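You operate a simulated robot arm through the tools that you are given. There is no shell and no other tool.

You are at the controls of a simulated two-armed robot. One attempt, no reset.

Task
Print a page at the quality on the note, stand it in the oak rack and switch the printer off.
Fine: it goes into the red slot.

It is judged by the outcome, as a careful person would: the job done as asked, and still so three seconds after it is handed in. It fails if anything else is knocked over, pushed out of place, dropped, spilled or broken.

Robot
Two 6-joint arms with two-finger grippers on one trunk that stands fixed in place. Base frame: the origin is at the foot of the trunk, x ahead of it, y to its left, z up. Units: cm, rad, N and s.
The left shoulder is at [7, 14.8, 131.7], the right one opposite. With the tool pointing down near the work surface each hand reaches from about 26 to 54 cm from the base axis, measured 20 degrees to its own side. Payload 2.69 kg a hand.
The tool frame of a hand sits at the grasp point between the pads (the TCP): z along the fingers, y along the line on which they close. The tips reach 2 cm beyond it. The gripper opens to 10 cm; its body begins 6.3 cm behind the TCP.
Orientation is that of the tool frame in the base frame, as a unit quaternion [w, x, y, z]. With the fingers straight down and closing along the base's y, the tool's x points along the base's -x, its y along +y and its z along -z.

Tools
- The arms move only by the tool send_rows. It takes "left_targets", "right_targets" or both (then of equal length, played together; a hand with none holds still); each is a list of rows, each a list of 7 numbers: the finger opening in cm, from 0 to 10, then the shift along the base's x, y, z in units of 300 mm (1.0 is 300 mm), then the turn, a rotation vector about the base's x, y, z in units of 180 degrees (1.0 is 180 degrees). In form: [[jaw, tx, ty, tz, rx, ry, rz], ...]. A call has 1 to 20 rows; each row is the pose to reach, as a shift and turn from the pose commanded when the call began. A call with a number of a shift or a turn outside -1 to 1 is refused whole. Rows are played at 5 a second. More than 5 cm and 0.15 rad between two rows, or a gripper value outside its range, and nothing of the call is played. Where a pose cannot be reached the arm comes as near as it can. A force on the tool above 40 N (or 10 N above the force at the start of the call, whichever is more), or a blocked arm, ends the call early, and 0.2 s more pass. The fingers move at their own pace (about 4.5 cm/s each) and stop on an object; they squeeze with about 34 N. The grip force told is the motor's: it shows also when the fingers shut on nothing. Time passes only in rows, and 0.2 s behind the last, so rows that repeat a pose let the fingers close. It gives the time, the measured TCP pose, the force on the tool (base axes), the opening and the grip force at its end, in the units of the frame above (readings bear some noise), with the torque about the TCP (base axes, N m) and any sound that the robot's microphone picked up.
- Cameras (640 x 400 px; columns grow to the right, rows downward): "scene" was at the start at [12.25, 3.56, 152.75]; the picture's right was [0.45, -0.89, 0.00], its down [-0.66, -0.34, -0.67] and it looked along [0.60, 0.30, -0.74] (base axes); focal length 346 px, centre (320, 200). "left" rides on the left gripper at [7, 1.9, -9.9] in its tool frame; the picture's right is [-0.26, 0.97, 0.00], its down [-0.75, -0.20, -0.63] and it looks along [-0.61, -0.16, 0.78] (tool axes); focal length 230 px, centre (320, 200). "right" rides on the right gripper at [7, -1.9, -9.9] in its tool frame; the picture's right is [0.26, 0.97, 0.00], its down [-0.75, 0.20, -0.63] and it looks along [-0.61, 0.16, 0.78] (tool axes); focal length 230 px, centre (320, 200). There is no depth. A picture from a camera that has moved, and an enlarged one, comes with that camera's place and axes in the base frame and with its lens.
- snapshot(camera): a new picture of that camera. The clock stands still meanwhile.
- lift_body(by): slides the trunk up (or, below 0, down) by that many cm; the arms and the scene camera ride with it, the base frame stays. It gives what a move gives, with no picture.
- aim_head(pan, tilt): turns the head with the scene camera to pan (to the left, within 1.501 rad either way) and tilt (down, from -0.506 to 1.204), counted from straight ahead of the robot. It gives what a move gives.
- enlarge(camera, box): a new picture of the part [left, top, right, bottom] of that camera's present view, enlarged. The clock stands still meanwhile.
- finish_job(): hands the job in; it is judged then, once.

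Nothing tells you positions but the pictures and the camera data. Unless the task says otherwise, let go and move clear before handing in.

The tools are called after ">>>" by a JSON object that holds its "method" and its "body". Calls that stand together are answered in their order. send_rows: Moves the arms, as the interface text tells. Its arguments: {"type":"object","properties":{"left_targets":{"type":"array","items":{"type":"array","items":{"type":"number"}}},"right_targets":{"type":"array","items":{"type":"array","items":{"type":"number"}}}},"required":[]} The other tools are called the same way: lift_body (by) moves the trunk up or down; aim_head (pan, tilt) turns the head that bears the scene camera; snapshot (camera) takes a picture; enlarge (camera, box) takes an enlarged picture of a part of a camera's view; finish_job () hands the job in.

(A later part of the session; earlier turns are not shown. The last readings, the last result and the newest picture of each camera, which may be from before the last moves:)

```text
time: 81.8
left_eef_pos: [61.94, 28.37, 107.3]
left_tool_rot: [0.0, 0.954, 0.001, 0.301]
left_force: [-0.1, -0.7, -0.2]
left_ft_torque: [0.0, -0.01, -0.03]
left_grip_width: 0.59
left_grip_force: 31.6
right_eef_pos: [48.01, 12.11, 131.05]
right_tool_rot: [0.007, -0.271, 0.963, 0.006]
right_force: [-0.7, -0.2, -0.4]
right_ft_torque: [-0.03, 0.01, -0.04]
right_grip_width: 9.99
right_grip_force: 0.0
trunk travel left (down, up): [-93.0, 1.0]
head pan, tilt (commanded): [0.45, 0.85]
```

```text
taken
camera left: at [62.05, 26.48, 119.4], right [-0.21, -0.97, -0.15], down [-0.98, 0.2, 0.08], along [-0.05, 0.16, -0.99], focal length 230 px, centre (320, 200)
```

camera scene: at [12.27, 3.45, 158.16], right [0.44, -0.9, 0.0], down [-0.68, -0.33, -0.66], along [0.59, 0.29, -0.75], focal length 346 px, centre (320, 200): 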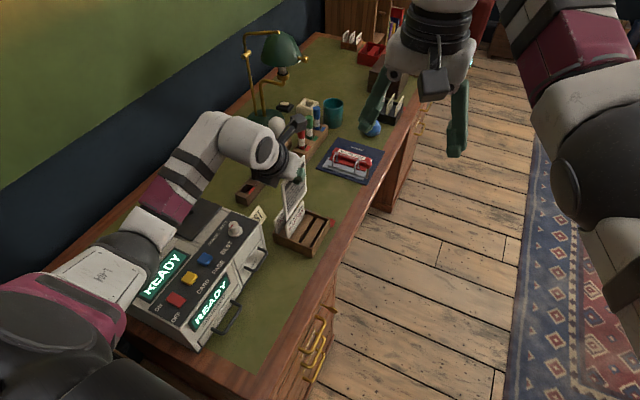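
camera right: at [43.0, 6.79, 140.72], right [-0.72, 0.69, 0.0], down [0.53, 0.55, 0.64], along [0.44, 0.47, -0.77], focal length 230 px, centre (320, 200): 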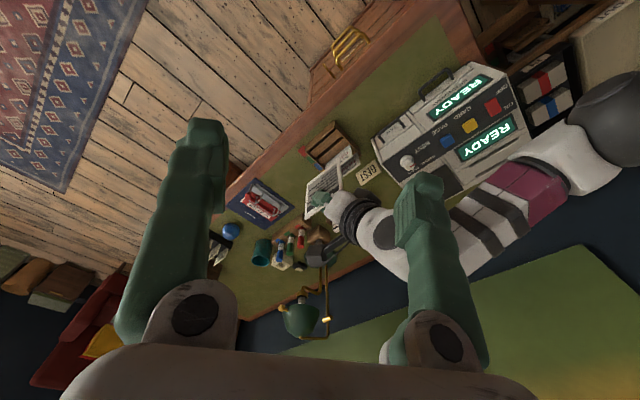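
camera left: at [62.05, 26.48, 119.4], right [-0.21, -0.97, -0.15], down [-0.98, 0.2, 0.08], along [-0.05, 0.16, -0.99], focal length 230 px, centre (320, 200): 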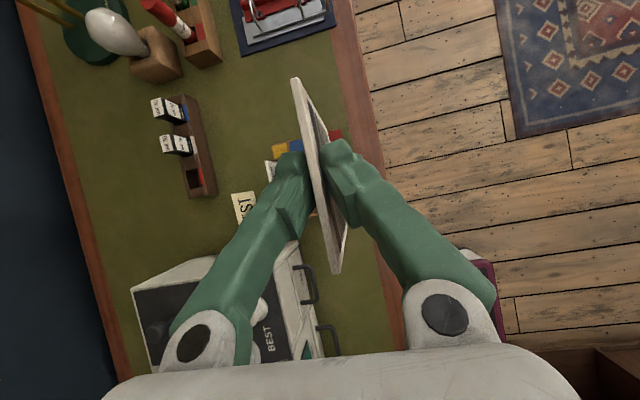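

The page is above the red slot. I'm lowering the trunk 11 cm, so the page bottom lands at about z 85.5, 4 cm above the rim, and then checking alignment.

>>> {"method": "lift_body", "body": {"by": -11}}

>>> {"method": "snapshot", "body": {"camera": "scene"}}

>>> {"method": "enlarge", "body": {"camera": "scene", "box": [260, 150, 370, 260]}}

>>> {"method": "enlarge", "body": {"camera": "right", "box": [270, 80, 390, 220]}}

```text
time: 83.2
left_eef_pos: [62.01, 28.32, 96.35]
left_tool_rot: [0.0, 0.953, 0.0, 0.302]
left_force: [0.1, 1.2, -0.3]
left_ft_torque: [0.0, 0.0, -0.02]
left_grip_width: 0.61
left_grip_force: 31.9
right_eef_pos: [48.11, 12.13, 120.09]
right_tool_rot: [0.007, -0.272, 0.962, 0.006]
right_force: [-0.3, -0.2, -0.3]
right_ft_torque: [-0.01, 0.02, -0.02]
right_grip_width: 10.03
right_grip_force: 0.1
trunk travel left (down, up): [-82.0, 12.0]
head pan, tilt (commanded): [0.45, 0.85]
```

```text
taken
camera scene: at [12.27, 3.44, 147.16], right [0.43, -0.9, 0.0], down [-0.68, -0.33, -0.66], along [0.59, 0.29, -0.75], focal length 346 px, centre (320, 200)
```

scene: 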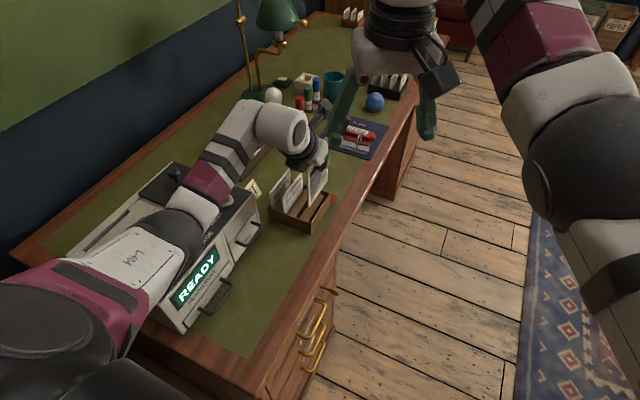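

```text
3.64 times, centred on (315, 205) of scene
camera zoom: at [12.27, 3.44, 147.16], right [0.43, -0.9, 0.0], down [-0.68, -0.33, -0.66], along [0.59, 0.29, -0.75], focal length 1257 px, centre (338, 182)
```

zoom: 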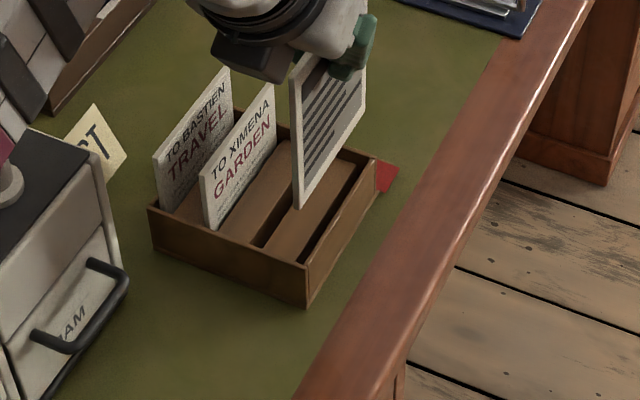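

```text
2.86 times, centred on (330, 150) of right
camera zoom: at [43.0, 6.78, 129.72], right [-0.72, 0.69, 0.0], down [0.53, 0.55, 0.64], along [0.44, 0.47, -0.77], focal length 657 px, centre (291, 343)
```

zoom: 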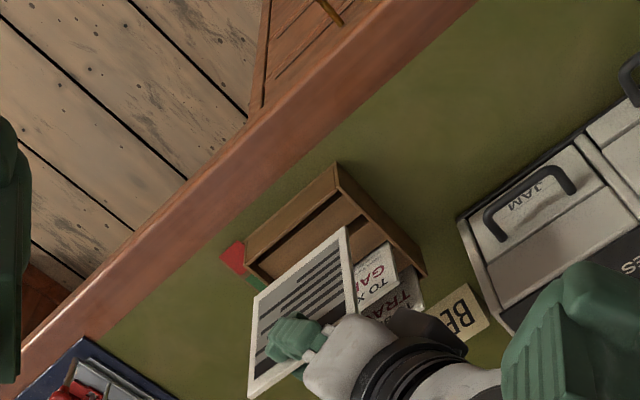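

I'll zoom in closer for precise relative alignment.

>>> {"method": "enlarge", "body": {"camera": "scene", "box": [285, 160, 345, 240]}}

>>> {"method": "enlarge", "body": {"camera": "right", "box": [300, 125, 380, 185]}}

```text
5.00 times, centred on (315, 200) of scene
camera zoom: at [12.27, 3.44, 147.16], right [0.43, -0.9, 0.0], down [-0.68, -0.33, -0.66], along [0.59, 0.29, -0.75], focal length 1729 px, centre (345, 200)
```

zoom: 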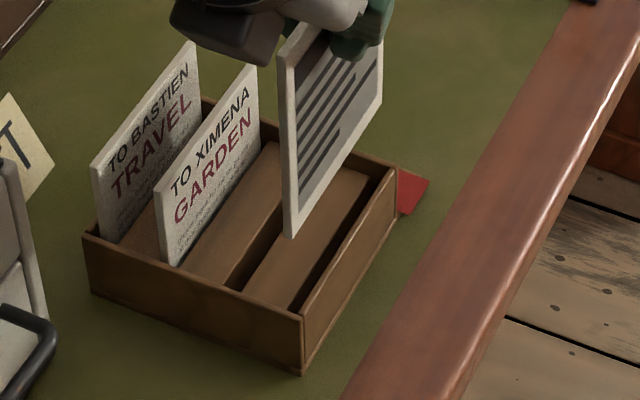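

```text
6.67 times, centred on (340, 155) of right
camera zoom: at [43.0, 6.78, 129.72], right [-0.72, 0.69, 0.0], down [0.53, 0.55, 0.64], along [0.44, 0.47, -0.77], focal length 1534 px, centre (187, 500)
```

zoom: 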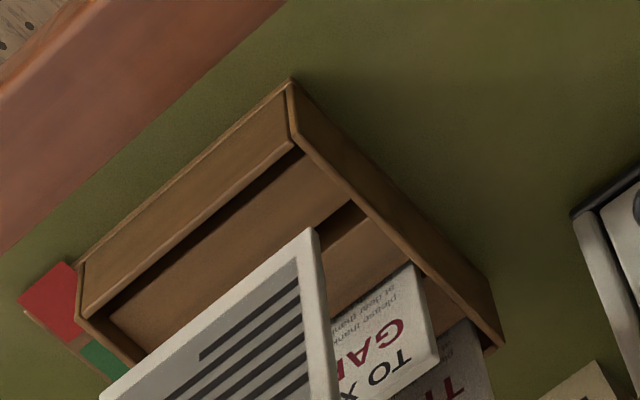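

Relative to the rack, the page is about 0.3 cm too far in +y and 0.1 cm in +x. I'll correct that and bring the page bottom to just above the rim for a direct check.

>>> {"method": "send_rows", "body": {"left_targets": [[0, -0.002, -0.005, 0, 0, 0, 0], [0, -0.0033, -0.01, 0, 0, 0, 0], [0, -0.0033, -0.01, 0, 0, 0, 0]]}}

>>> {"method": "lift_body", "body": {"by": -3.5}}

>>> {"method": "send_rows", "body": {"left_targets": [[0, 0, 0, 0, 0, 0, 0], [0, 0, 0, 0, 0, 0, 0], [0, 0, 0, 0, 0, 0, 0]]}}

>>> {"method": "enlarge", "body": {"camera": "scene", "box": [285, 150, 345, 230]}}

>>> {"method": "enlarge", "body": {"camera": "right", "box": [300, 115, 380, 175]}}

```text
time: 84.0
left_eef_pos: [61.88, 28.13, 96.42]
left_tool_rot: [-0.001, 0.954, 0.001, 0.3]
left_force: [-0.8, -0.3, 0.4]
left_ft_torque: [-0.03, -0.01, 0.02]
left_grip_width: 0.6
left_grip_force: 31.7
right_eef_pos: [47.96, 12.16, 120.03]
right_tool_rot: [0.008, -0.272, 0.962, 0.006]
right_force: [0.1, -0.4, 0.2]
right_ft_torque: [-0.02, -0.01, -0.02]
right_grip_width: 10.0
right_grip_force: 0.0
trunk travel left (down, up): [-82.0, 12.0]
head pan, tilt (commanded): [0.45, 0.85]
```

```text
time: 84.8
left_eef_pos: [61.83, 28.12, 92.89]
left_tool_rot: [-0.001, 0.954, 0.001, 0.301]
left_force: [0.3, 0.5, -0.9]
left_ft_torque: [-0.02, 0.0, 0.02]
left_grip_width: 0.57
left_grip_force: 32.0
right_eef_pos: [47.96, 12.08, 116.55]
right_tool_rot: [0.008, -0.271, 0.962, 0.006]
right_force: [-1.0, 0.1, 0.3]
right_ft_torque: [-0.01, -0.02, 0.03]
right_grip_width: 10.0
right_grip_force: 0.0
trunk travel left (down, up): [-78.5, 15.5]
head pan, tilt (commanded): [0.45, 0.85]
```

```text
time: 85.6
left_eef_pos: [61.81, 28.04, 92.92]
left_tool_rot: [-0.001, 0.953, 0.001, 0.301]
left_force: [0.1, 0.2, -0.5]
left_ft_torque: [-0.01, 0.03, -0.03]
left_grip_width: 0.59
left_grip_force: 32.1
right_eef_pos: [47.83, 12.17, 116.5]
right_tool_rot: [0.008, -0.271, 0.962, 0.006]
right_force: [-0.1, 0.6, 0.1]
right_ft_torque: [0.01, 0.0, 0.0]
right_grip_width: 9.99
right_grip_force: 0.1
trunk travel left (down, up): [-78.5, 15.5]
head pan, tilt (commanded): [0.45, 0.85]
```

```text
5.00 times, centred on (315, 190) of scene
camera zoom: at [12.26, 3.42, 143.66], right [0.43, -0.9, 0.0], down [-0.68, -0.33, -0.66], along [0.59, 0.29, -0.75], focal length 1729 px, centre (345, 250)
```

zoom: 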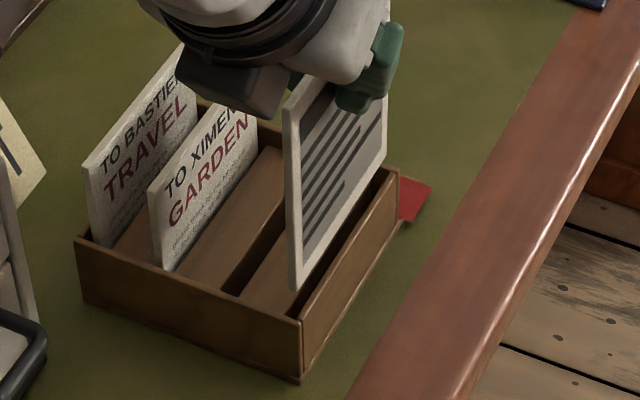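

```text
6.67 times, centred on (340, 145) of right
camera zoom: at [43.0, 6.77, 126.22], right [-0.72, 0.69, 0.0], down [0.53, 0.55, 0.64], along [0.44, 0.47, -0.77], focal length 1534 px, centre (187, 567)
```

zoom: 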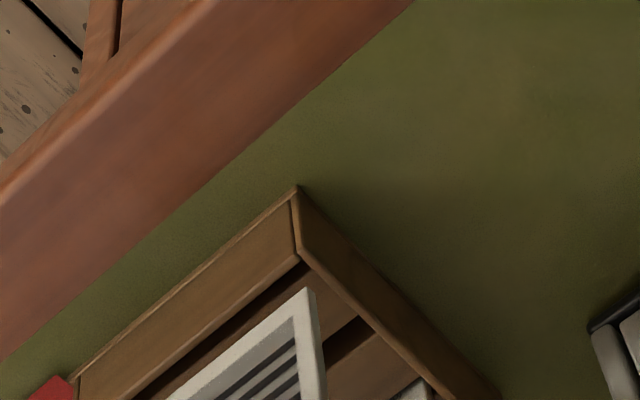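

>>> {"method": "enlarge", "body": {"camera": "scene", "box": [294, 176, 334, 216]}}

>>> {"method": "enlarge", "body": {"camera": "right", "box": [300, 145, 350, 190]}}

>>> {"method": "enlarge", "body": {"camera": "left", "box": [260, 60, 400, 300]}}

```text
10.00 times, centred on (314, 196) of scene
camera zoom: at [12.26, 3.42, 143.66], right [0.43, -0.9, 0.0], down [-0.68, -0.33, -0.66], along [0.59, 0.29, -0.75], focal length 3457 px, centre (380, 240)
```

zoom: 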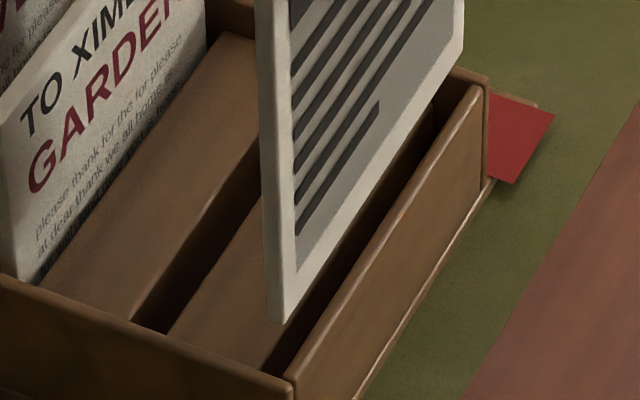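

```text
8.89 times, centred on (325, 168) of right
camera zoom: at [43.0, 6.77, 126.22], right [-0.72, 0.69, 0.0], down [0.53, 0.55, 0.64], along [0.44, 0.47, -0.77], focal length 2045 px, centre (276, 489)
```

zoom: 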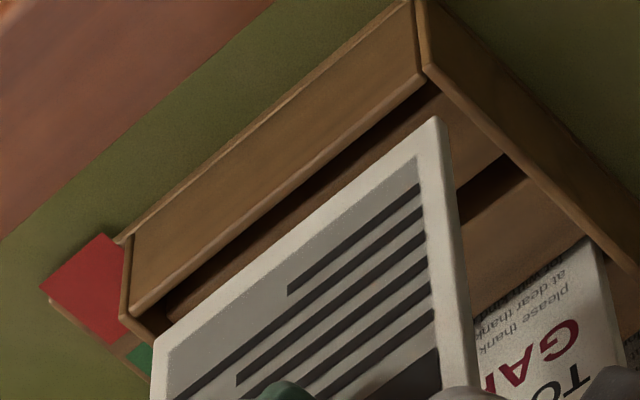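

```text
1.67 times, centred on (330, 180) of left
camera zoom: at [61.91, 26.18, 104.96], right [-0.21, -0.97, -0.15], down [-0.98, 0.2, 0.08], along [-0.05, 0.16, -0.99], focal length 384 px, centre (303, 233)
```

zoom: 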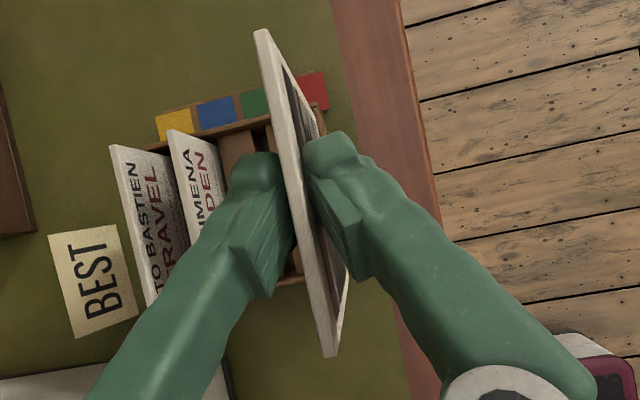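

Both cameras agree that the page needs about −0.15 cm in y and −0.08 cm in x. I'm applying that and lowering 2 cm into the slot mouth.

>>> {"method": "send_rows", "body": {"left_targets": [[0, -0.0015, -0.003, 0, 0, 0, 0], [0, -0.0027, -0.005, 0, 0, 0, 0], [0, -0.0027, -0.005, -0.01, 0, 0, 0], [0, -0.0027, -0.005, -0.025, 0, 0, 0], [0, -0.0027, -0.005, -0.04, 0, 0, 0], [0, -0.0027, -0.005, -0.05, 0, 0, 0], [0, -0.0027, -0.005, -0.05, 0, 0, 0]]}}

>>> {"method": "enlarge", "body": {"camera": "scene", "box": [294, 176, 334, 216]}}

>>> {"method": "enlarge", "body": {"camera": "right", "box": [300, 145, 350, 190]}}

```text
time: 87.2
left_eef_pos: [61.94, 27.89, 91.29]
left_tool_rot: [0.001, 0.954, 0.0, 0.301]
left_force: [0.3, 0.1, -0.2]
left_ft_torque: [-0.01, -0.01, -0.02]
left_grip_width: 0.62
left_grip_force: 32.6
right_eef_pos: [47.89, 12.07, 116.62]
right_tool_rot: [0.007, -0.271, 0.962, 0.006]
right_force: [0.4, 0.6, -0.1]
right_ft_torque: [-0.04, 0.0, 0.01]
right_grip_width: 10.02
right_grip_force: 0.1
trunk travel left (down, up): [-78.5, 15.5]
head pan, tilt (commanded): [0.45, 0.85]
```

```text
10.00 times, centred on (314, 196) of scene
camera zoom: at [12.28, 3.44, 143.66], right [0.43, -0.9, 0.0], down [-0.68, -0.33, -0.66], along [0.59, 0.29, -0.75], focal length 3457 px, centre (380, 240)
```

zoom: 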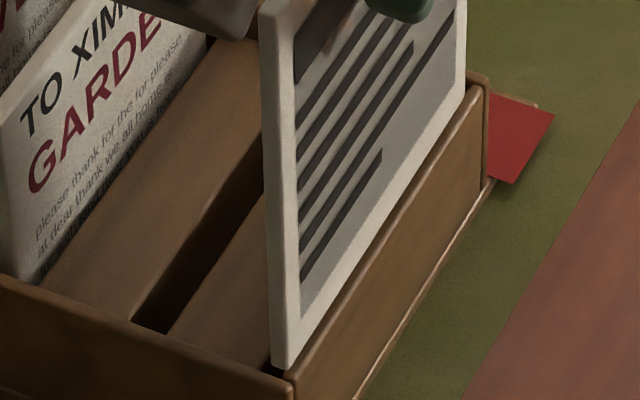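

```text
8.89 times, centred on (325, 168) of right
camera zoom: at [43.02, 6.78, 126.21], right [-0.72, 0.69, 0.0], down [0.53, 0.55, 0.64], along [0.44, 0.47, -0.77], focal length 2045 px, centre (276, 489)
```

zoom: 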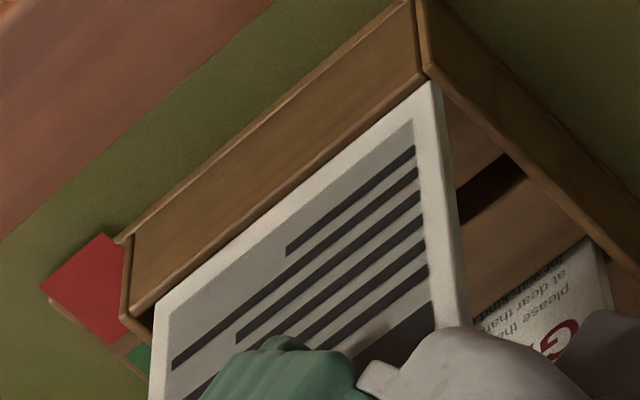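

The page bottom is entering the slot mouth with no contact force. I'm lowering further in small steps.

>>> {"method": "send_rows", "body": {"left_targets": [[0, 0, -0.0015, -0.008, 0, 0, 0], [0, 0, -0.0015, -0.016, 0, 0, 0], [0, 0, -0.0015, -0.025, 0, 0, 0], [0, 0, -0.0015, -0.035, 0, 0, 0], [0, 0, -0.0015, -0.045, 0, 0, 0], [0, 0, -0.0015, -0.045, 0, 0, 0]]}}

>>> {"method": "enlarge", "body": {"camera": "scene", "box": [294, 176, 334, 216]}}

>>> {"method": "enlarge", "body": {"camera": "right", "box": [300, 145, 350, 190]}}

```text
time: 88.6
left_eef_pos: [61.65, 27.61, 90.68]
left_tool_rot: [-0.001, 0.951, -0.002, 0.308]
left_force: [6.9, -0.3, 25.2]
left_ft_torque: [0.02, -0.05, -0.02]
left_grip_width: 0.61
left_grip_force: 31.9
right_eef_pos: [47.64, 11.87, 116.75]
right_tool_rot: [0.009, -0.271, 0.963, 0.006]
right_force: [-0.4, -0.2, -0.2]
right_ft_torque: [-0.01, -0.02, -0.02]
right_grip_width: 10.0
right_grip_force: 0.0
trunk travel left (down, up): [-78.5, 15.5]
head pan, tilt (commanded): [0.45, 0.85]
```

```text
10.00 times, centred on (314, 196) of scene
camera zoom: at [11.83, 3.1, 143.74], right [0.43, -0.9, 0.0], down [-0.67, -0.32, -0.66], along [0.6, 0.29, -0.75], focal length 3457 px, centre (380, 240)
```

zoom: 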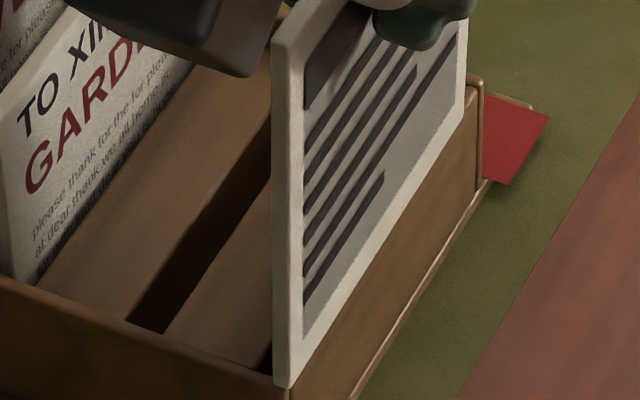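

```text
8.89 times, centred on (325, 168) of right
camera zoom: at [42.63, 6.46, 126.41], right [-0.72, 0.69, 0.0], down [0.53, 0.55, 0.65], along [0.45, 0.47, -0.76], focal length 2045 px, centre (276, 489)
```

zoom: 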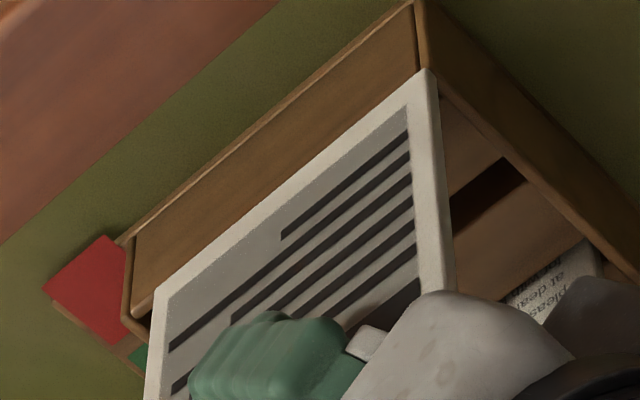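

The page met resistance (25 N) right at the slot mouth. I'm backing up slightly to release the contact and re-measure.

>>> {"method": "send_rows", "body": {"left_targets": [[0, 0, 0, 0.015, 0, 0, 0], [0, 0, 0, 0.03, 0, 0, 0], [0, 0, 0, 0.045, 0, 0, 0], [0, 0, 0, 0.06, 0, 0, 0], [0, 0, 0, 0.06, 0, 0, 0], [0, 0, 0, 0.06, 0, 0, 0], [0, 0, 0, 0.06, 0, 0, 0]]}}

>>> {"method": "enlarge", "body": {"camera": "scene", "box": [294, 176, 334, 216]}}

>>> {"method": "enlarge", "body": {"camera": "right", "box": [300, 145, 350, 190]}}

>>> {"method": "enlarge", "body": {"camera": "scene", "box": [265, 130, 355, 220]}}

```text
time: 90.2
left_eef_pos: [61.69, 28.07, 91.85]
left_tool_rot: [0.0, 0.953, 0.0, 0.301]
left_force: [-0.1, -0.2, -0.1]
left_ft_torque: [-0.02, -0.01, 0.02]
left_grip_width: 0.59
left_grip_force: 32.5
right_eef_pos: [48.03, 12.12, 116.68]
right_tool_rot: [0.007, -0.271, 0.963, 0.006]
right_force: [0.6, 0.1, -0.4]
right_ft_torque: [0.0, 0.03, -0.02]
right_grip_width: 10.0
right_grip_force: 0.1
trunk travel left (down, up): [-78.5, 15.5]
head pan, tilt (commanded): [0.45, 0.85]
```

```text
10.00 times, centred on (314, 196) of scene
camera zoom: at [12.28, 3.43, 143.66], right [0.43, -0.9, 0.0], down [-0.68, -0.33, -0.66], along [0.59, 0.29, -0.75], focal length 3457 px, centre (380, 240)
```

zoom: 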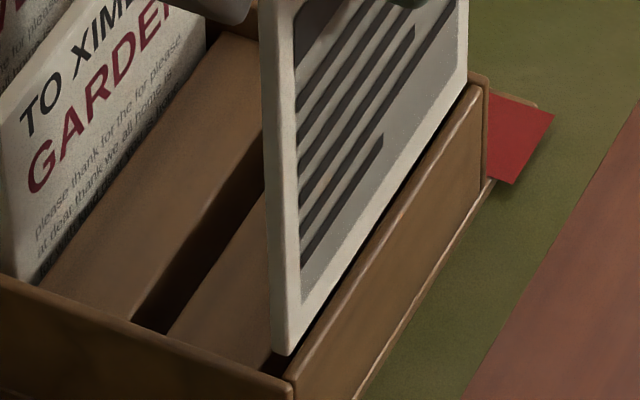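

```text
8.89 times, centred on (325, 168) of right
camera zoom: at [43.02, 6.76, 126.22], right [-0.72, 0.69, 0.0], down [0.53, 0.55, 0.64], along [0.44, 0.47, -0.77], focal length 2045 px, centre (276, 489)
```

zoom: 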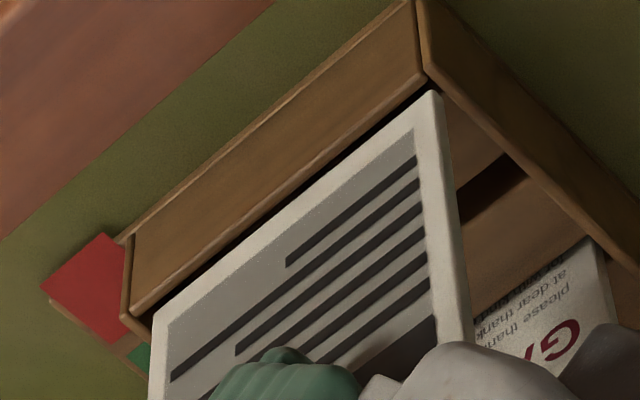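

```text
4.44 times, centred on (310, 175) of scene
camera zoom: at [12.28, 3.43, 143.66], right [0.43, -0.9, 0.0], down [-0.68, -0.33, -0.66], along [0.59, 0.29, -0.75], focal length 1536 px, centre (364, 311)
```

zoom: 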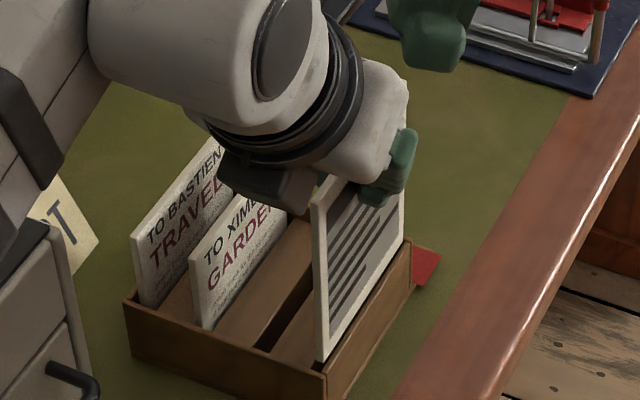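

No slip is visible. The contact height (page bottom ≈ z 80) matches the top of the first block, so the page must go slightly more toward −y. I'm shifting 0.17 cm and retrying gently.

>>> {"method": "send_rows", "body": {"left_targets": [[0, 0, -0.003, 0, 0, 0, 0], [0, 0, -0.0057, 0, 0, 0, 0], [0, 0, -0.0057, -0.01, 0, 0, 0], [0, 0, -0.0057, -0.02, 0, 0, 0], [0, 0, -0.0057, -0.03, 0, 0, 0], [0, 0, -0.0057, -0.038, 0, 0, 0], [0, 0, -0.0057, -0.045, 0, 0, 0], [0, 0, -0.0057, -0.045, 0, 0, 0]]}}

>>> {"method": "enlarge", "body": {"camera": "scene", "box": [294, 176, 334, 216]}}

>>> {"method": "enlarge", "body": {"camera": "right", "box": [300, 145, 350, 190]}}

```text
time: 92.0
left_eef_pos: [61.7, 27.69, 90.7]
left_tool_rot: [-0.001, 0.953, 0.001, 0.303]
left_force: [4.2, 0.0, 9.7]
left_ft_torque: [0.02, 0.04, 0.0]
left_grip_width: 0.58
left_grip_force: 32.3
right_eef_pos: [47.82, 12.05, 116.54]
right_tool_rot: [0.008, -0.271, 0.963, 0.006]
right_force: [0.2, 0.4, -0.7]
right_ft_torque: [-0.01, -0.02, -0.03]
right_grip_width: 9.99
right_grip_force: 0.1
trunk travel left (down, up): [-78.5, 15.5]
head pan, tilt (commanded): [0.45, 0.85]
```

```text
10.00 times, centred on (314, 196) of scene
camera zoom: at [12.16, 3.32, 143.69], right [0.43, -0.9, 0.0], down [-0.68, -0.33, -0.66], along [0.59, 0.29, -0.75], focal length 3457 px, centre (380, 240)
```

zoom: 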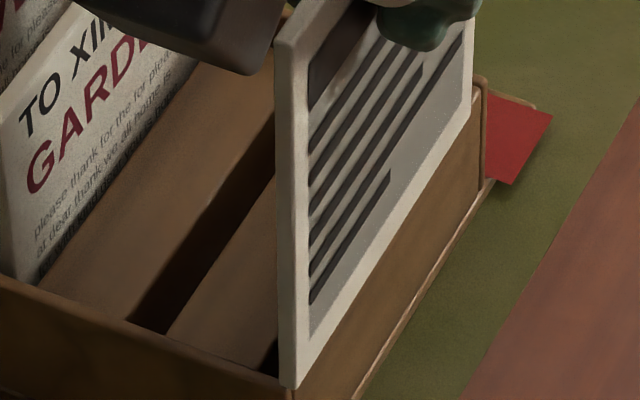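

```text
8.89 times, centred on (325, 168) of right
camera zoom: at [42.91, 6.67, 126.27], right [-0.72, 0.69, 0.0], down [0.53, 0.55, 0.64], along [0.44, 0.47, -0.76], focal length 2045 px, centre (276, 489)
```

zoom: 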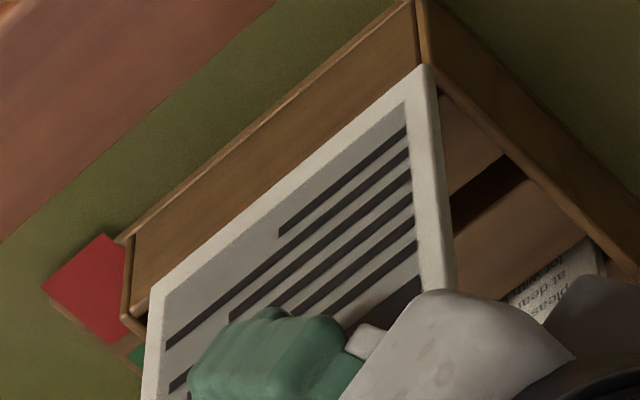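

On reanalysis, the rim is nearer z≈80.4, so the page is actually sitting on the front wall rim and needs to move back in +y. I'm lifting off, shifting +0.37 cm in y and +0.15 cm in x, and re-measuring.

>>> {"method": "send_rows", "body": {"left_targets": [[0, 0, 0, 0.015, 0, 0, 0], [0, 0, 0, 0.035, 0, 0, 0], [0, 0, 0, 0.05, 0, 0, 0], [0, 0.0025, 0.006, 0.06, 0, 0, 0], [0, 0.005, 0.0122, 0.06, 0, 0, 0], [0, 0.005, 0.0122, 0.06, 0, 0, 0], [0, 0.005, 0.0122, 0.06, 0, 0, 0], [0, 0.005, 0.0122, 0.06, 0, 0, 0]]}}

>>> {"method": "enlarge", "body": {"camera": "scene", "box": [300, 186, 320, 206]}}

>>> {"method": "enlarge", "body": {"camera": "scene", "box": [310, 162, 335, 187]}}

>>> {"method": "enlarge", "body": {"camera": "right", "box": [325, 145, 350, 165]}}

>>> {"method": "enlarge", "body": {"camera": "right", "box": [300, 165, 325, 190]}}

>>> {"method": "snapshot", "body": {"camera": "left"}}

```text
time: 93.8
left_eef_pos: [62.04, 28.12, 92.22]
left_tool_rot: [0.0, 0.954, 0.0, 0.3]
left_force: [0.6, 0.1, 0.5]
left_ft_torque: [0.04, 0.01, 0.01]
left_grip_width: 0.6
left_grip_force: 32.0
right_eef_pos: [47.97, 12.1, 116.59]
right_tool_rot: [0.006, -0.271, 0.963, 0.006]
right_force: [-0.2, -0.6, 0.3]
right_ft_torque: [-0.02, -0.01, 0.0]
right_grip_width: 10.01
right_grip_force: 0.1
trunk travel left (down, up): [-78.5, 15.5]
head pan, tilt (commanded): [0.45, 0.85]
```

```text
16.00 times, centred on (310, 196) of scene
camera zoom: at [12.28, 3.44, 143.66], right [0.43, -0.9, 0.0], down [-0.68, -0.33, -0.66], along [0.59, 0.29, -0.75], focal length 5531 px, centre (480, 264)
```

zoom: 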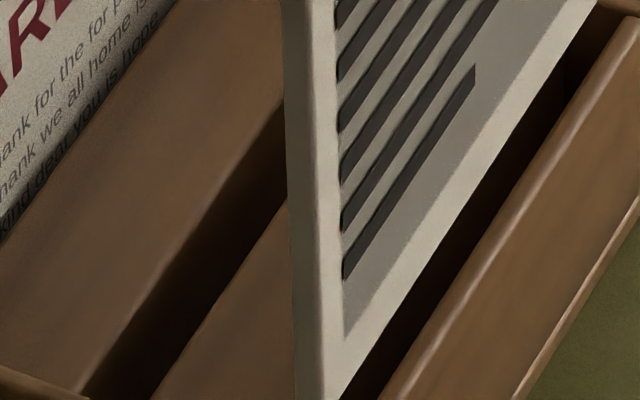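

```text
16.00 times, centred on (322, 174) of scene
camera zoom: at [12.28, 3.44, 143.66], right [0.43, -0.9, 0.0], down [-0.68, -0.33, -0.66], along [0.59, 0.29, -0.75], focal length 5531 px, centre (280, 608)
```

zoom: 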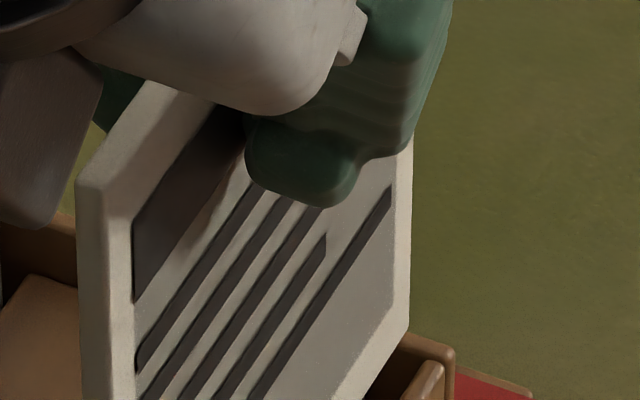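

```text
16.00 times, centred on (338, 155) of right
camera zoom: at [43.02, 6.78, 126.21], right [-0.72, 0.69, 0.0], down [0.53, 0.55, 0.64], along [0.44, 0.47, -0.77], focal length 3681 px, centre (40, 920)
```

zoom: 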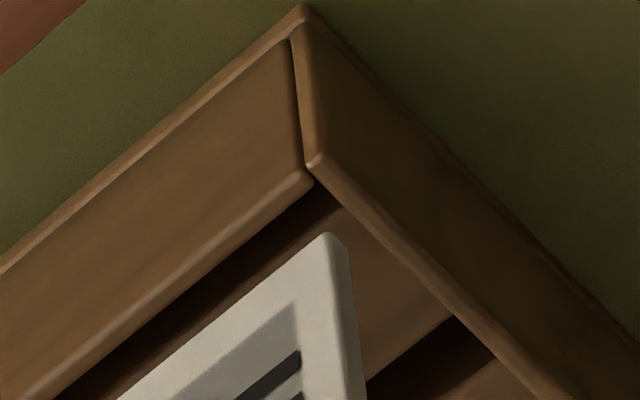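

```text
16.00 times, centred on (312, 178) of right
camera zoom: at [43.02, 6.78, 126.21], right [-0.72, 0.69, 0.0], down [0.53, 0.55, 0.64], along [0.44, 0.47, -0.77], focal length 3681 px, centre (440, 560)
```

zoom: 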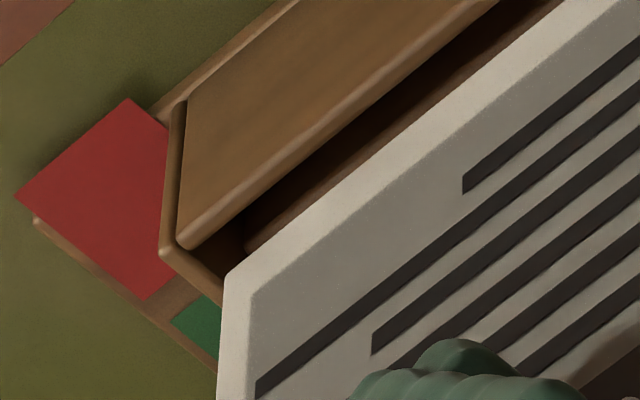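

```text
taken
camera left: at [61.95, 26.25, 104.31], right [-0.21, -0.97, -0.15], down [-0.98, 0.2, 0.08], along [-0.05, 0.16, -0.99], focal length 230 px, centre (320, 200)
```

left: 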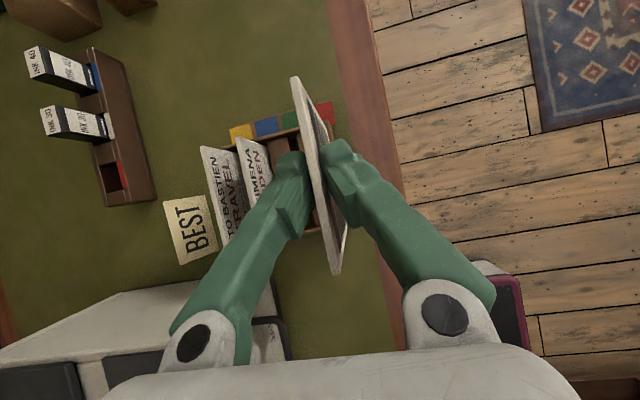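

Using the contact height as reference (the rim is 1.5 cm below the page bottom now), both cameras say the page should shift about +0.5 cm in x and +0.23 cm in y. I'm applying that and re-checking.

>>> {"method": "send_rows", "body": {"left_targets": [[0, 0.008, 0.004, 0, 0, 0, 0], [0, 0.0165, 0.0077, 0, 0, 0, 0], [0, 0.0165, 0.0077, 0, 0, 0, 0], [0, 0.0165, 0.0077, -0.02, 0, 0, 0], [0, 0.0165, 0.0077, -0.035, 0, 0, 0], [0, 0.0165, 0.0077, -0.035, 0, 0, 0], [0, 0.0165, 0.0077, -0.035, 0, 0, 0]]}}

>>> {"method": "enlarge", "body": {"camera": "scene", "box": [294, 176, 334, 216]}}

>>> {"method": "enlarge", "body": {"camera": "right", "box": [325, 145, 350, 165]}}

>>> {"method": "enlarge", "body": {"camera": "right", "box": [300, 165, 325, 190]}}

```text
time: 95.4
left_eef_pos: [62.45, 28.43, 91.14]
left_tool_rot: [0.0, 0.954, 0.001, 0.301]
left_force: [-0.5, 0.1, -0.4]
left_ft_torque: [0.03, -0.01, 0.02]
left_grip_width: 0.62
left_grip_force: 32.2
right_eef_pos: [48.08, 12.08, 116.65]
right_tool_rot: [0.006, -0.271, 0.962, 0.006]
right_force: [0.2, -0.1, -0.6]
right_ft_torque: [0.01, 0.02, 0.0]
right_grip_width: 10.0
right_grip_force: 0.0
trunk travel left (down, up): [-78.5, 15.5]
head pan, tilt (commanded): [0.45, 0.85]
```

```text
10.00 times, centred on (314, 196) of scene
camera zoom: at [12.28, 3.44, 143.66], right [0.43, -0.9, 0.0], down [-0.68, -0.33, -0.66], along [0.59, 0.29, -0.75], focal length 3457 px, centre (380, 240)
```

zoom: 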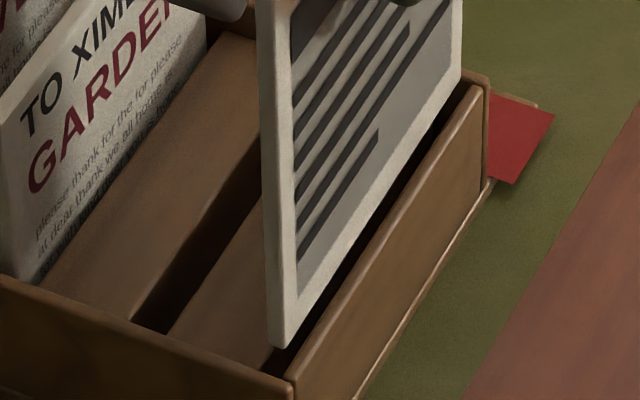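

```text
16.00 times, centred on (338, 155) of right
camera zoom: at [43.02, 6.78, 126.21], right [-0.72, 0.69, 0.0], down [0.53, 0.55, 0.64], along [0.44, 0.47, -0.77], focal length 3681 px, centre (40, 920)
```

zoom: 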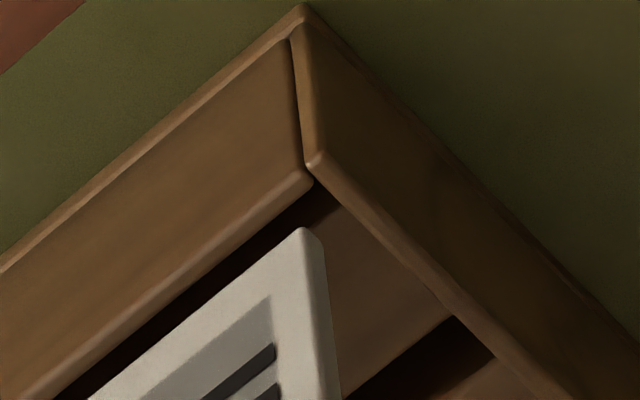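

```text
16.00 times, centred on (312, 178) of right
camera zoom: at [43.02, 6.78, 126.21], right [-0.72, 0.69, 0.0], down [0.53, 0.55, 0.64], along [0.44, 0.47, -0.77], focal length 3681 px, centre (440, 560)
```

zoom: 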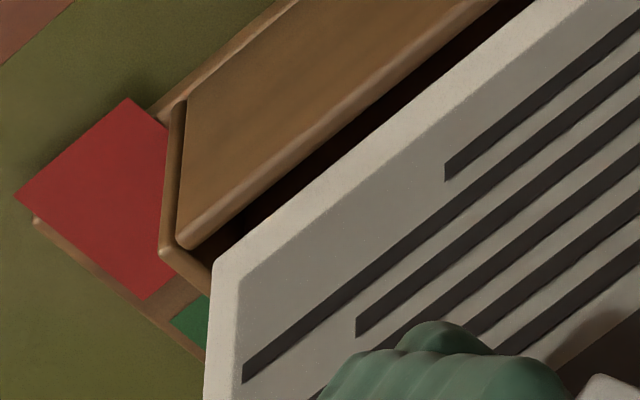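

>>> {"method": "enlarge", "body": {"camera": "scene", "box": [302, 200, 314, 212]}}

>>> {"method": "enlarge", "body": {"camera": "scene", "box": [316, 176, 328, 188]}}

>>> {"method": "enlarge", "body": {"camera": "right", "box": [330, 150, 342, 162]}}

>>> {"method": "enlarge", "body": {"camera": "right", "box": [300, 170, 315, 185]}}

```text
16.00 times, centred on (308, 206) of scene
camera zoom: at [12.28, 3.44, 143.66], right [0.43, -0.9, 0.0], down [-0.68, -0.33, -0.66], along [0.59, 0.29, -0.75], focal length 5531 px, centre (512, 104)
```

zoom: 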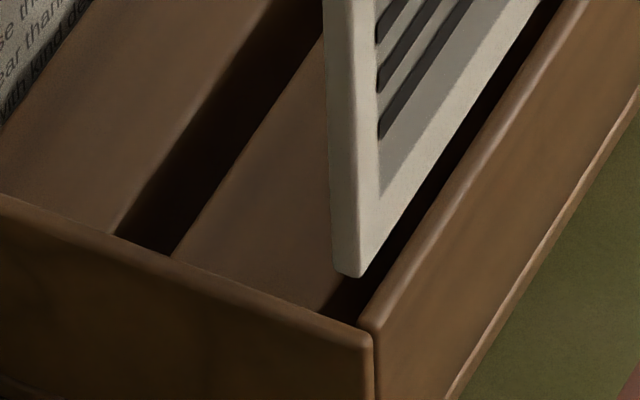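

```text
16.00 times, centred on (322, 182) of scene
camera zoom: at [12.28, 3.44, 143.66], right [0.43, -0.9, 0.0], down [-0.68, -0.33, -0.66], along [0.59, 0.29, -0.75], focal length 5531 px, centre (288, 488)
```

zoom: 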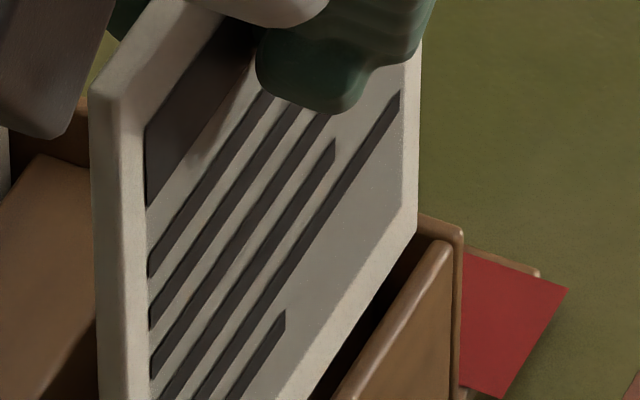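

```text
16.00 times, centred on (336, 156) of right
camera zoom: at [43.02, 6.78, 126.21], right [-0.72, 0.69, 0.0], down [0.53, 0.55, 0.64], along [0.44, 0.47, -0.77], focal length 3681 px, centre (64, 904)
```

zoom: 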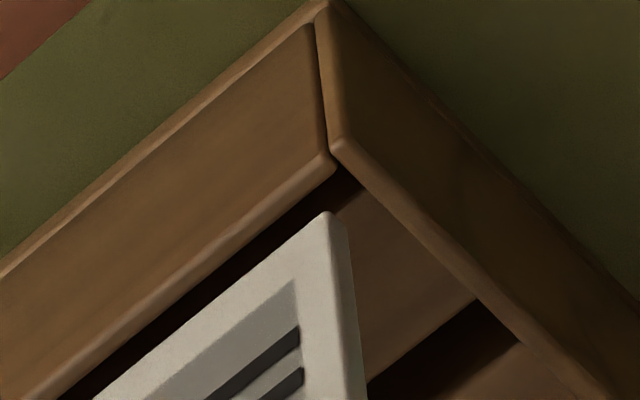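

```text
16.00 times, centred on (308, 178) of right
camera zoom: at [43.02, 6.78, 126.21], right [-0.72, 0.69, 0.0], down [0.53, 0.55, 0.64], along [0.44, 0.47, -0.77], focal length 3681 px, centre (520, 560)
```

zoom: 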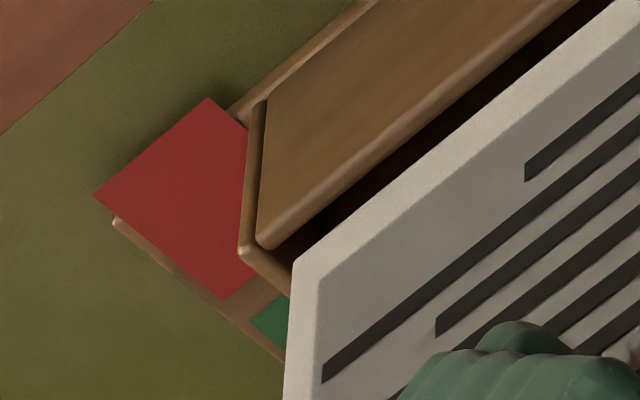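

In x the page is now well centred (margins ≈ 0.5 cm each end), and in y it needs only about −0.07 cm. I'm lowering gently into the slot.

>>> {"method": "send_rows", "body": {"left_targets": [[0, 0, -0.0023, 0, 0, 0, 0], [0, 0, -0.0023, -0.008, 0, 0, 0], [0, 0, -0.0023, -0.016, 0, 0, 0], [0, 0, -0.0023, -0.024, 0, 0, 0], [0, 0, -0.0023, -0.032, 0, 0, 0], [0, 0, -0.0023, -0.04, 0, 0, 0], [0, 0, -0.0023, -0.04, 0, 0, 0]]}}

>>> {"method": "enlarge", "body": {"camera": "scene", "box": [294, 176, 334, 216]}}

>>> {"method": "enlarge", "body": {"camera": "right", "box": [300, 145, 350, 190]}}

```text
time: 97.0
left_eef_pos: [62.52, 28.37, 89.97]
left_tool_rot: [0.0, 0.954, 0.001, 0.301]
left_force: [0.1, 0.1, -0.3]
left_ft_torque: [0.01, -0.03, -0.02]
left_grip_width: 0.61
left_grip_force: 31.9
right_eef_pos: [48.04, 12.21, 116.62]
right_tool_rot: [0.008, -0.272, 0.962, 0.006]
right_force: [0.3, -0.8, 0.7]
right_ft_torque: [-0.03, 0.0, 0.03]
right_grip_width: 10.01
right_grip_force: 0.0
trunk travel left (down, up): [-78.5, 15.5]
head pan, tilt (commanded): [0.45, 0.85]
```

```text
10.00 times, centred on (314, 196) of scene
camera zoom: at [12.28, 3.44, 143.66], right [0.43, -0.9, 0.0], down [-0.68, -0.33, -0.66], along [0.59, 0.29, -0.75], focal length 3457 px, centre (380, 240)
```

zoom: 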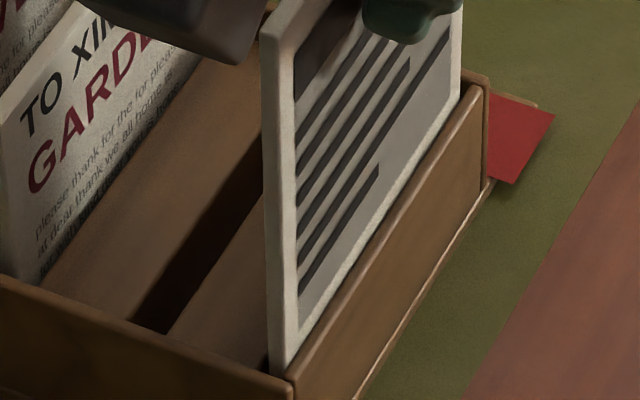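

```text
8.89 times, centred on (325, 168) of right
camera zoom: at [43.02, 6.78, 126.21], right [-0.72, 0.69, 0.0], down [0.53, 0.55, 0.64], along [0.44, 0.47, -0.77], focal length 2045 px, centre (276, 489)
```

zoom: 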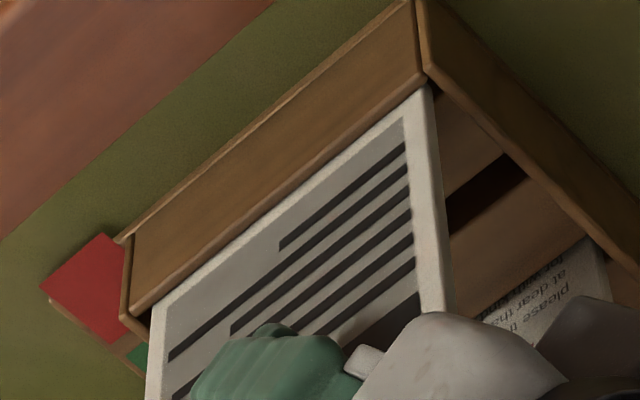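

No contact, and the page bottom is now below the rim. I'm continuing down in small steps.

>>> {"method": "send_rows", "body": {"left_targets": [[0, 0, 0, -0.008, 0, 0, 0], [0, 0, 0, -0.016, 0, 0, 0], [0, 0, 0, -0.024, 0, 0, 0], [0, 0, 0, -0.032, 0, 0, 0], [0, 0, 0, -0.04, 0, 0, 0], [0, 0, 0, -0.04, 0, 0, 0]]}}

>>> {"method": "enlarge", "body": {"camera": "scene", "box": [294, 176, 334, 216]}}

>>> {"method": "enlarge", "body": {"camera": "right", "box": [300, 145, 350, 190]}}

```text
time: 98.4
left_eef_pos: [62.34, 28.24, 88.77]
left_tool_rot: [0.001, 0.954, -0.001, 0.301]
left_force: [0.1, -0.1, -0.6]
left_ft_torque: [0.02, -0.03, 0.03]
left_grip_width: 0.58
left_grip_force: 32.1
right_eef_pos: [47.9, 12.18, 116.56]
right_tool_rot: [0.007, -0.273, 0.962, 0.005]
right_force: [-0.7, 0.8, 0.4]
right_ft_torque: [-0.03, 0.01, 0.0]
right_grip_width: 10.01
right_grip_force: 0.1
trunk travel left (down, up): [-78.5, 15.5]
head pan, tilt (commanded): [0.45, 0.85]
```

```text
10.00 times, centred on (314, 196) of scene
camera zoom: at [12.29, 3.44, 143.66], right [0.43, -0.9, 0.0], down [-0.68, -0.33, -0.66], along [0.59, 0.29, -0.75], focal length 3457 px, centre (380, 240)
```

zoom: 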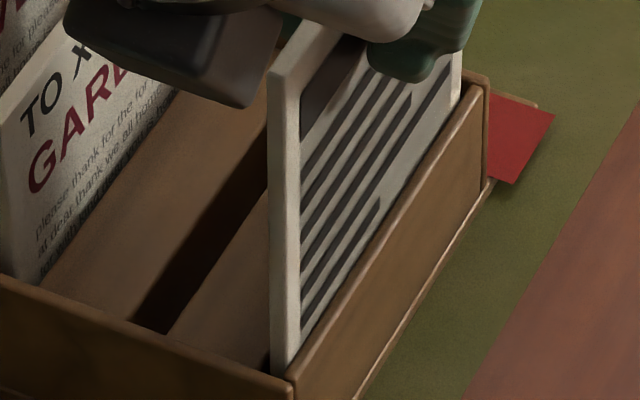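

```text
8.89 times, centred on (325, 168) of right
camera zoom: at [43.02, 6.78, 126.21], right [-0.72, 0.69, 0.0], down [0.53, 0.55, 0.64], along [0.44, 0.47, -0.77], focal length 2045 px, centre (276, 489)
```

zoom: 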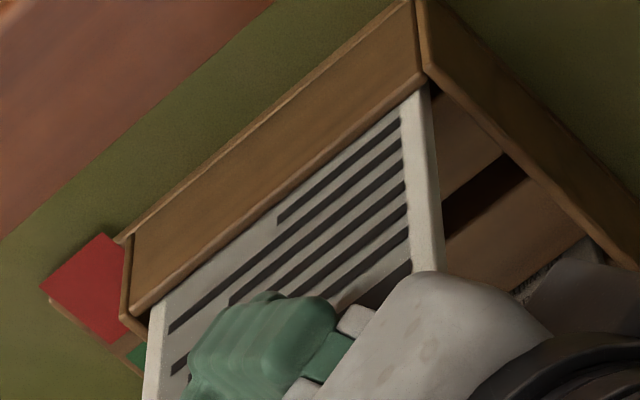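

It's sliding into the slot. Before going lower I'll check clearance between the gripper's underside and the neighbouring cards.

>>> {"method": "enlarge", "body": {"camera": "scene", "box": [260, 120, 360, 220]}}

>>> {"method": "enlarge", "body": {"camera": "right", "box": [280, 130, 420, 260]}}

>>> {"method": "snapshot", "body": {"camera": "left"}}

```text
4.00 times, centred on (310, 170) of scene
camera zoom: at [12.29, 3.44, 143.66], right [0.43, -0.9, 0.0], down [-0.68, -0.33, -0.66], along [0.59, 0.29, -0.75], focal length 1383 px, centre (360, 320)
```

zoom: 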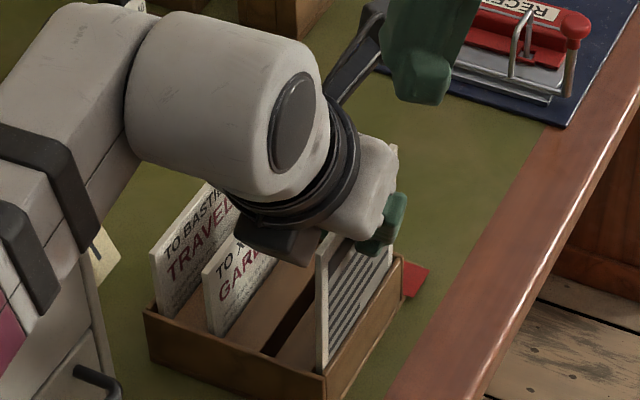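

```text
3.08 times, centred on (350, 195) of right
camera zoom: at [43.02, 6.78, 126.21], right [-0.72, 0.69, 0.0], down [0.53, 0.55, 0.64], along [0.44, 0.47, -0.77], focal length 708 px, centre (228, 215)
```

zoom: 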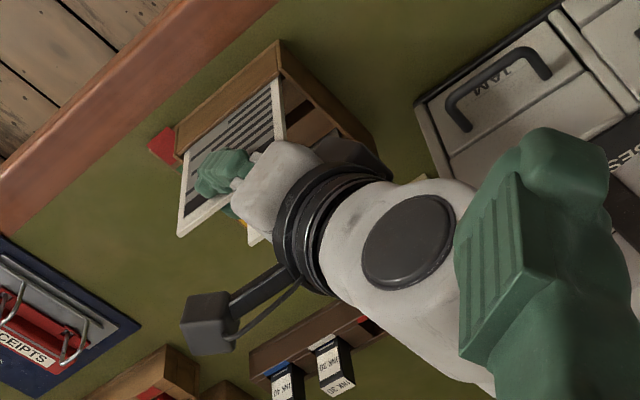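

```text
taken
camera left: at [62.49, 26.32, 100.8], right [-0.21, -0.97, -0.15], down [-0.98, 0.2, 0.08], along [-0.05, 0.16, -0.99], focal length 230 px, centre (320, 200)
```

left: 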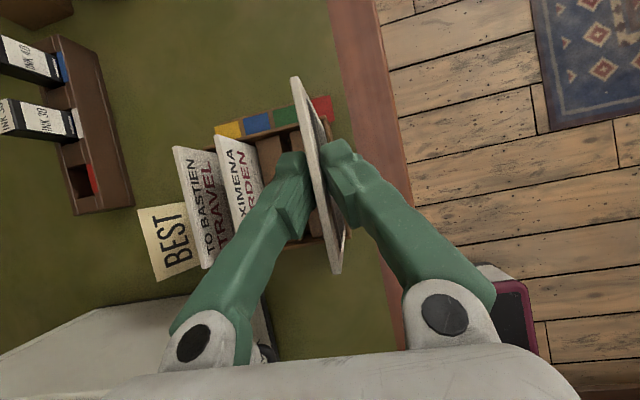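

Clearances are fine. I'm continuing down until the page bottom meets the slot floor.

>>> {"method": "send_rows", "body": {"left_targets": [[0, 0, 0, -0.008, 0, 0, 0], [0, 0, 0, -0.016, 0, 0, 0], [0, 0, 0, -0.024, 0, 0, 0], [0, 0, 0, -0.032, 0, 0, 0], [0, 0, 0, -0.04, 0, 0, 0]]}}

>>> {"method": "enlarge", "body": {"camera": "scene", "box": [280, 150, 350, 220]}}

```text
time: 99.6
left_eef_pos: [62.38, 28.22, 87.77]
left_tool_rot: [0.001, 0.954, 0.0, 0.3]
left_force: [0.0, 0.1, -0.1]
left_ft_torque: [0.04, -0.01, -0.02]
left_grip_width: 0.61
left_grip_force: 32.2
right_eef_pos: [47.97, 12.12, 116.53]
right_tool_rot: [0.007, -0.271, 0.963, 0.005]
right_force: [-0.3, 0.0, 0.6]
right_ft_torque: [-0.01, 0.02, -0.03]
right_grip_width: 10.02
right_grip_force: 0.1
trunk travel left (down, up): [-78.5, 15.5]
head pan, tilt (commanded): [0.45, 0.85]
```

```text
5.71 times, centred on (315, 185) of scene
camera zoom: at [12.28, 3.44, 143.66], right [0.43, -0.9, 0.0], down [-0.68, -0.33, -0.66], along [0.59, 0.29, -0.75], focal length 1976 px, centre (349, 286)
```

zoom: 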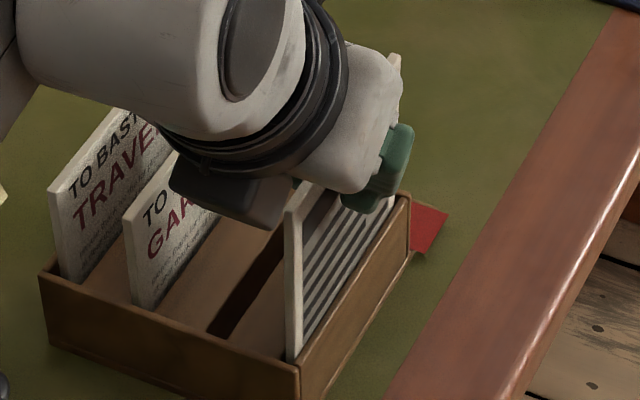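

>>> {"method": "send_rows", "body": {"left_targets": [[0, 0, 0, -0.006, 0, 0, 0], [0, 0, 0, -0.012, 0, 0, 0], [0, 0, 0, -0.018, 0, 0, 0], [0, 0, 0, -0.024, 0, 0, 0], [0, 0, 0, -0.024, 0, 0, 0]]}}

```text
time: 100.8
left_eef_pos: [62.42, 28.25, 86.89]
left_tool_rot: [0.001, 0.954, 0.001, 0.3]
left_force: [-1.0, 0.0, -0.4]
left_ft_torque: [0.02, -0.03, 0.0]
left_grip_width: 0.61
left_grip_force: 32.0
right_eef_pos: [48.02, 12.06, 116.46]
right_tool_rot: [0.007, -0.272, 0.962, 0.005]
right_force: [0.4, 0.1, -0.5]
right_ft_torque: [-0.02, 0.01, 0.01]
right_grip_width: 9.99
right_grip_force: 0.1
trunk travel left (down, up): [-78.5, 15.5]
head pan, tilt (commanded): [0.45, 0.85]
```

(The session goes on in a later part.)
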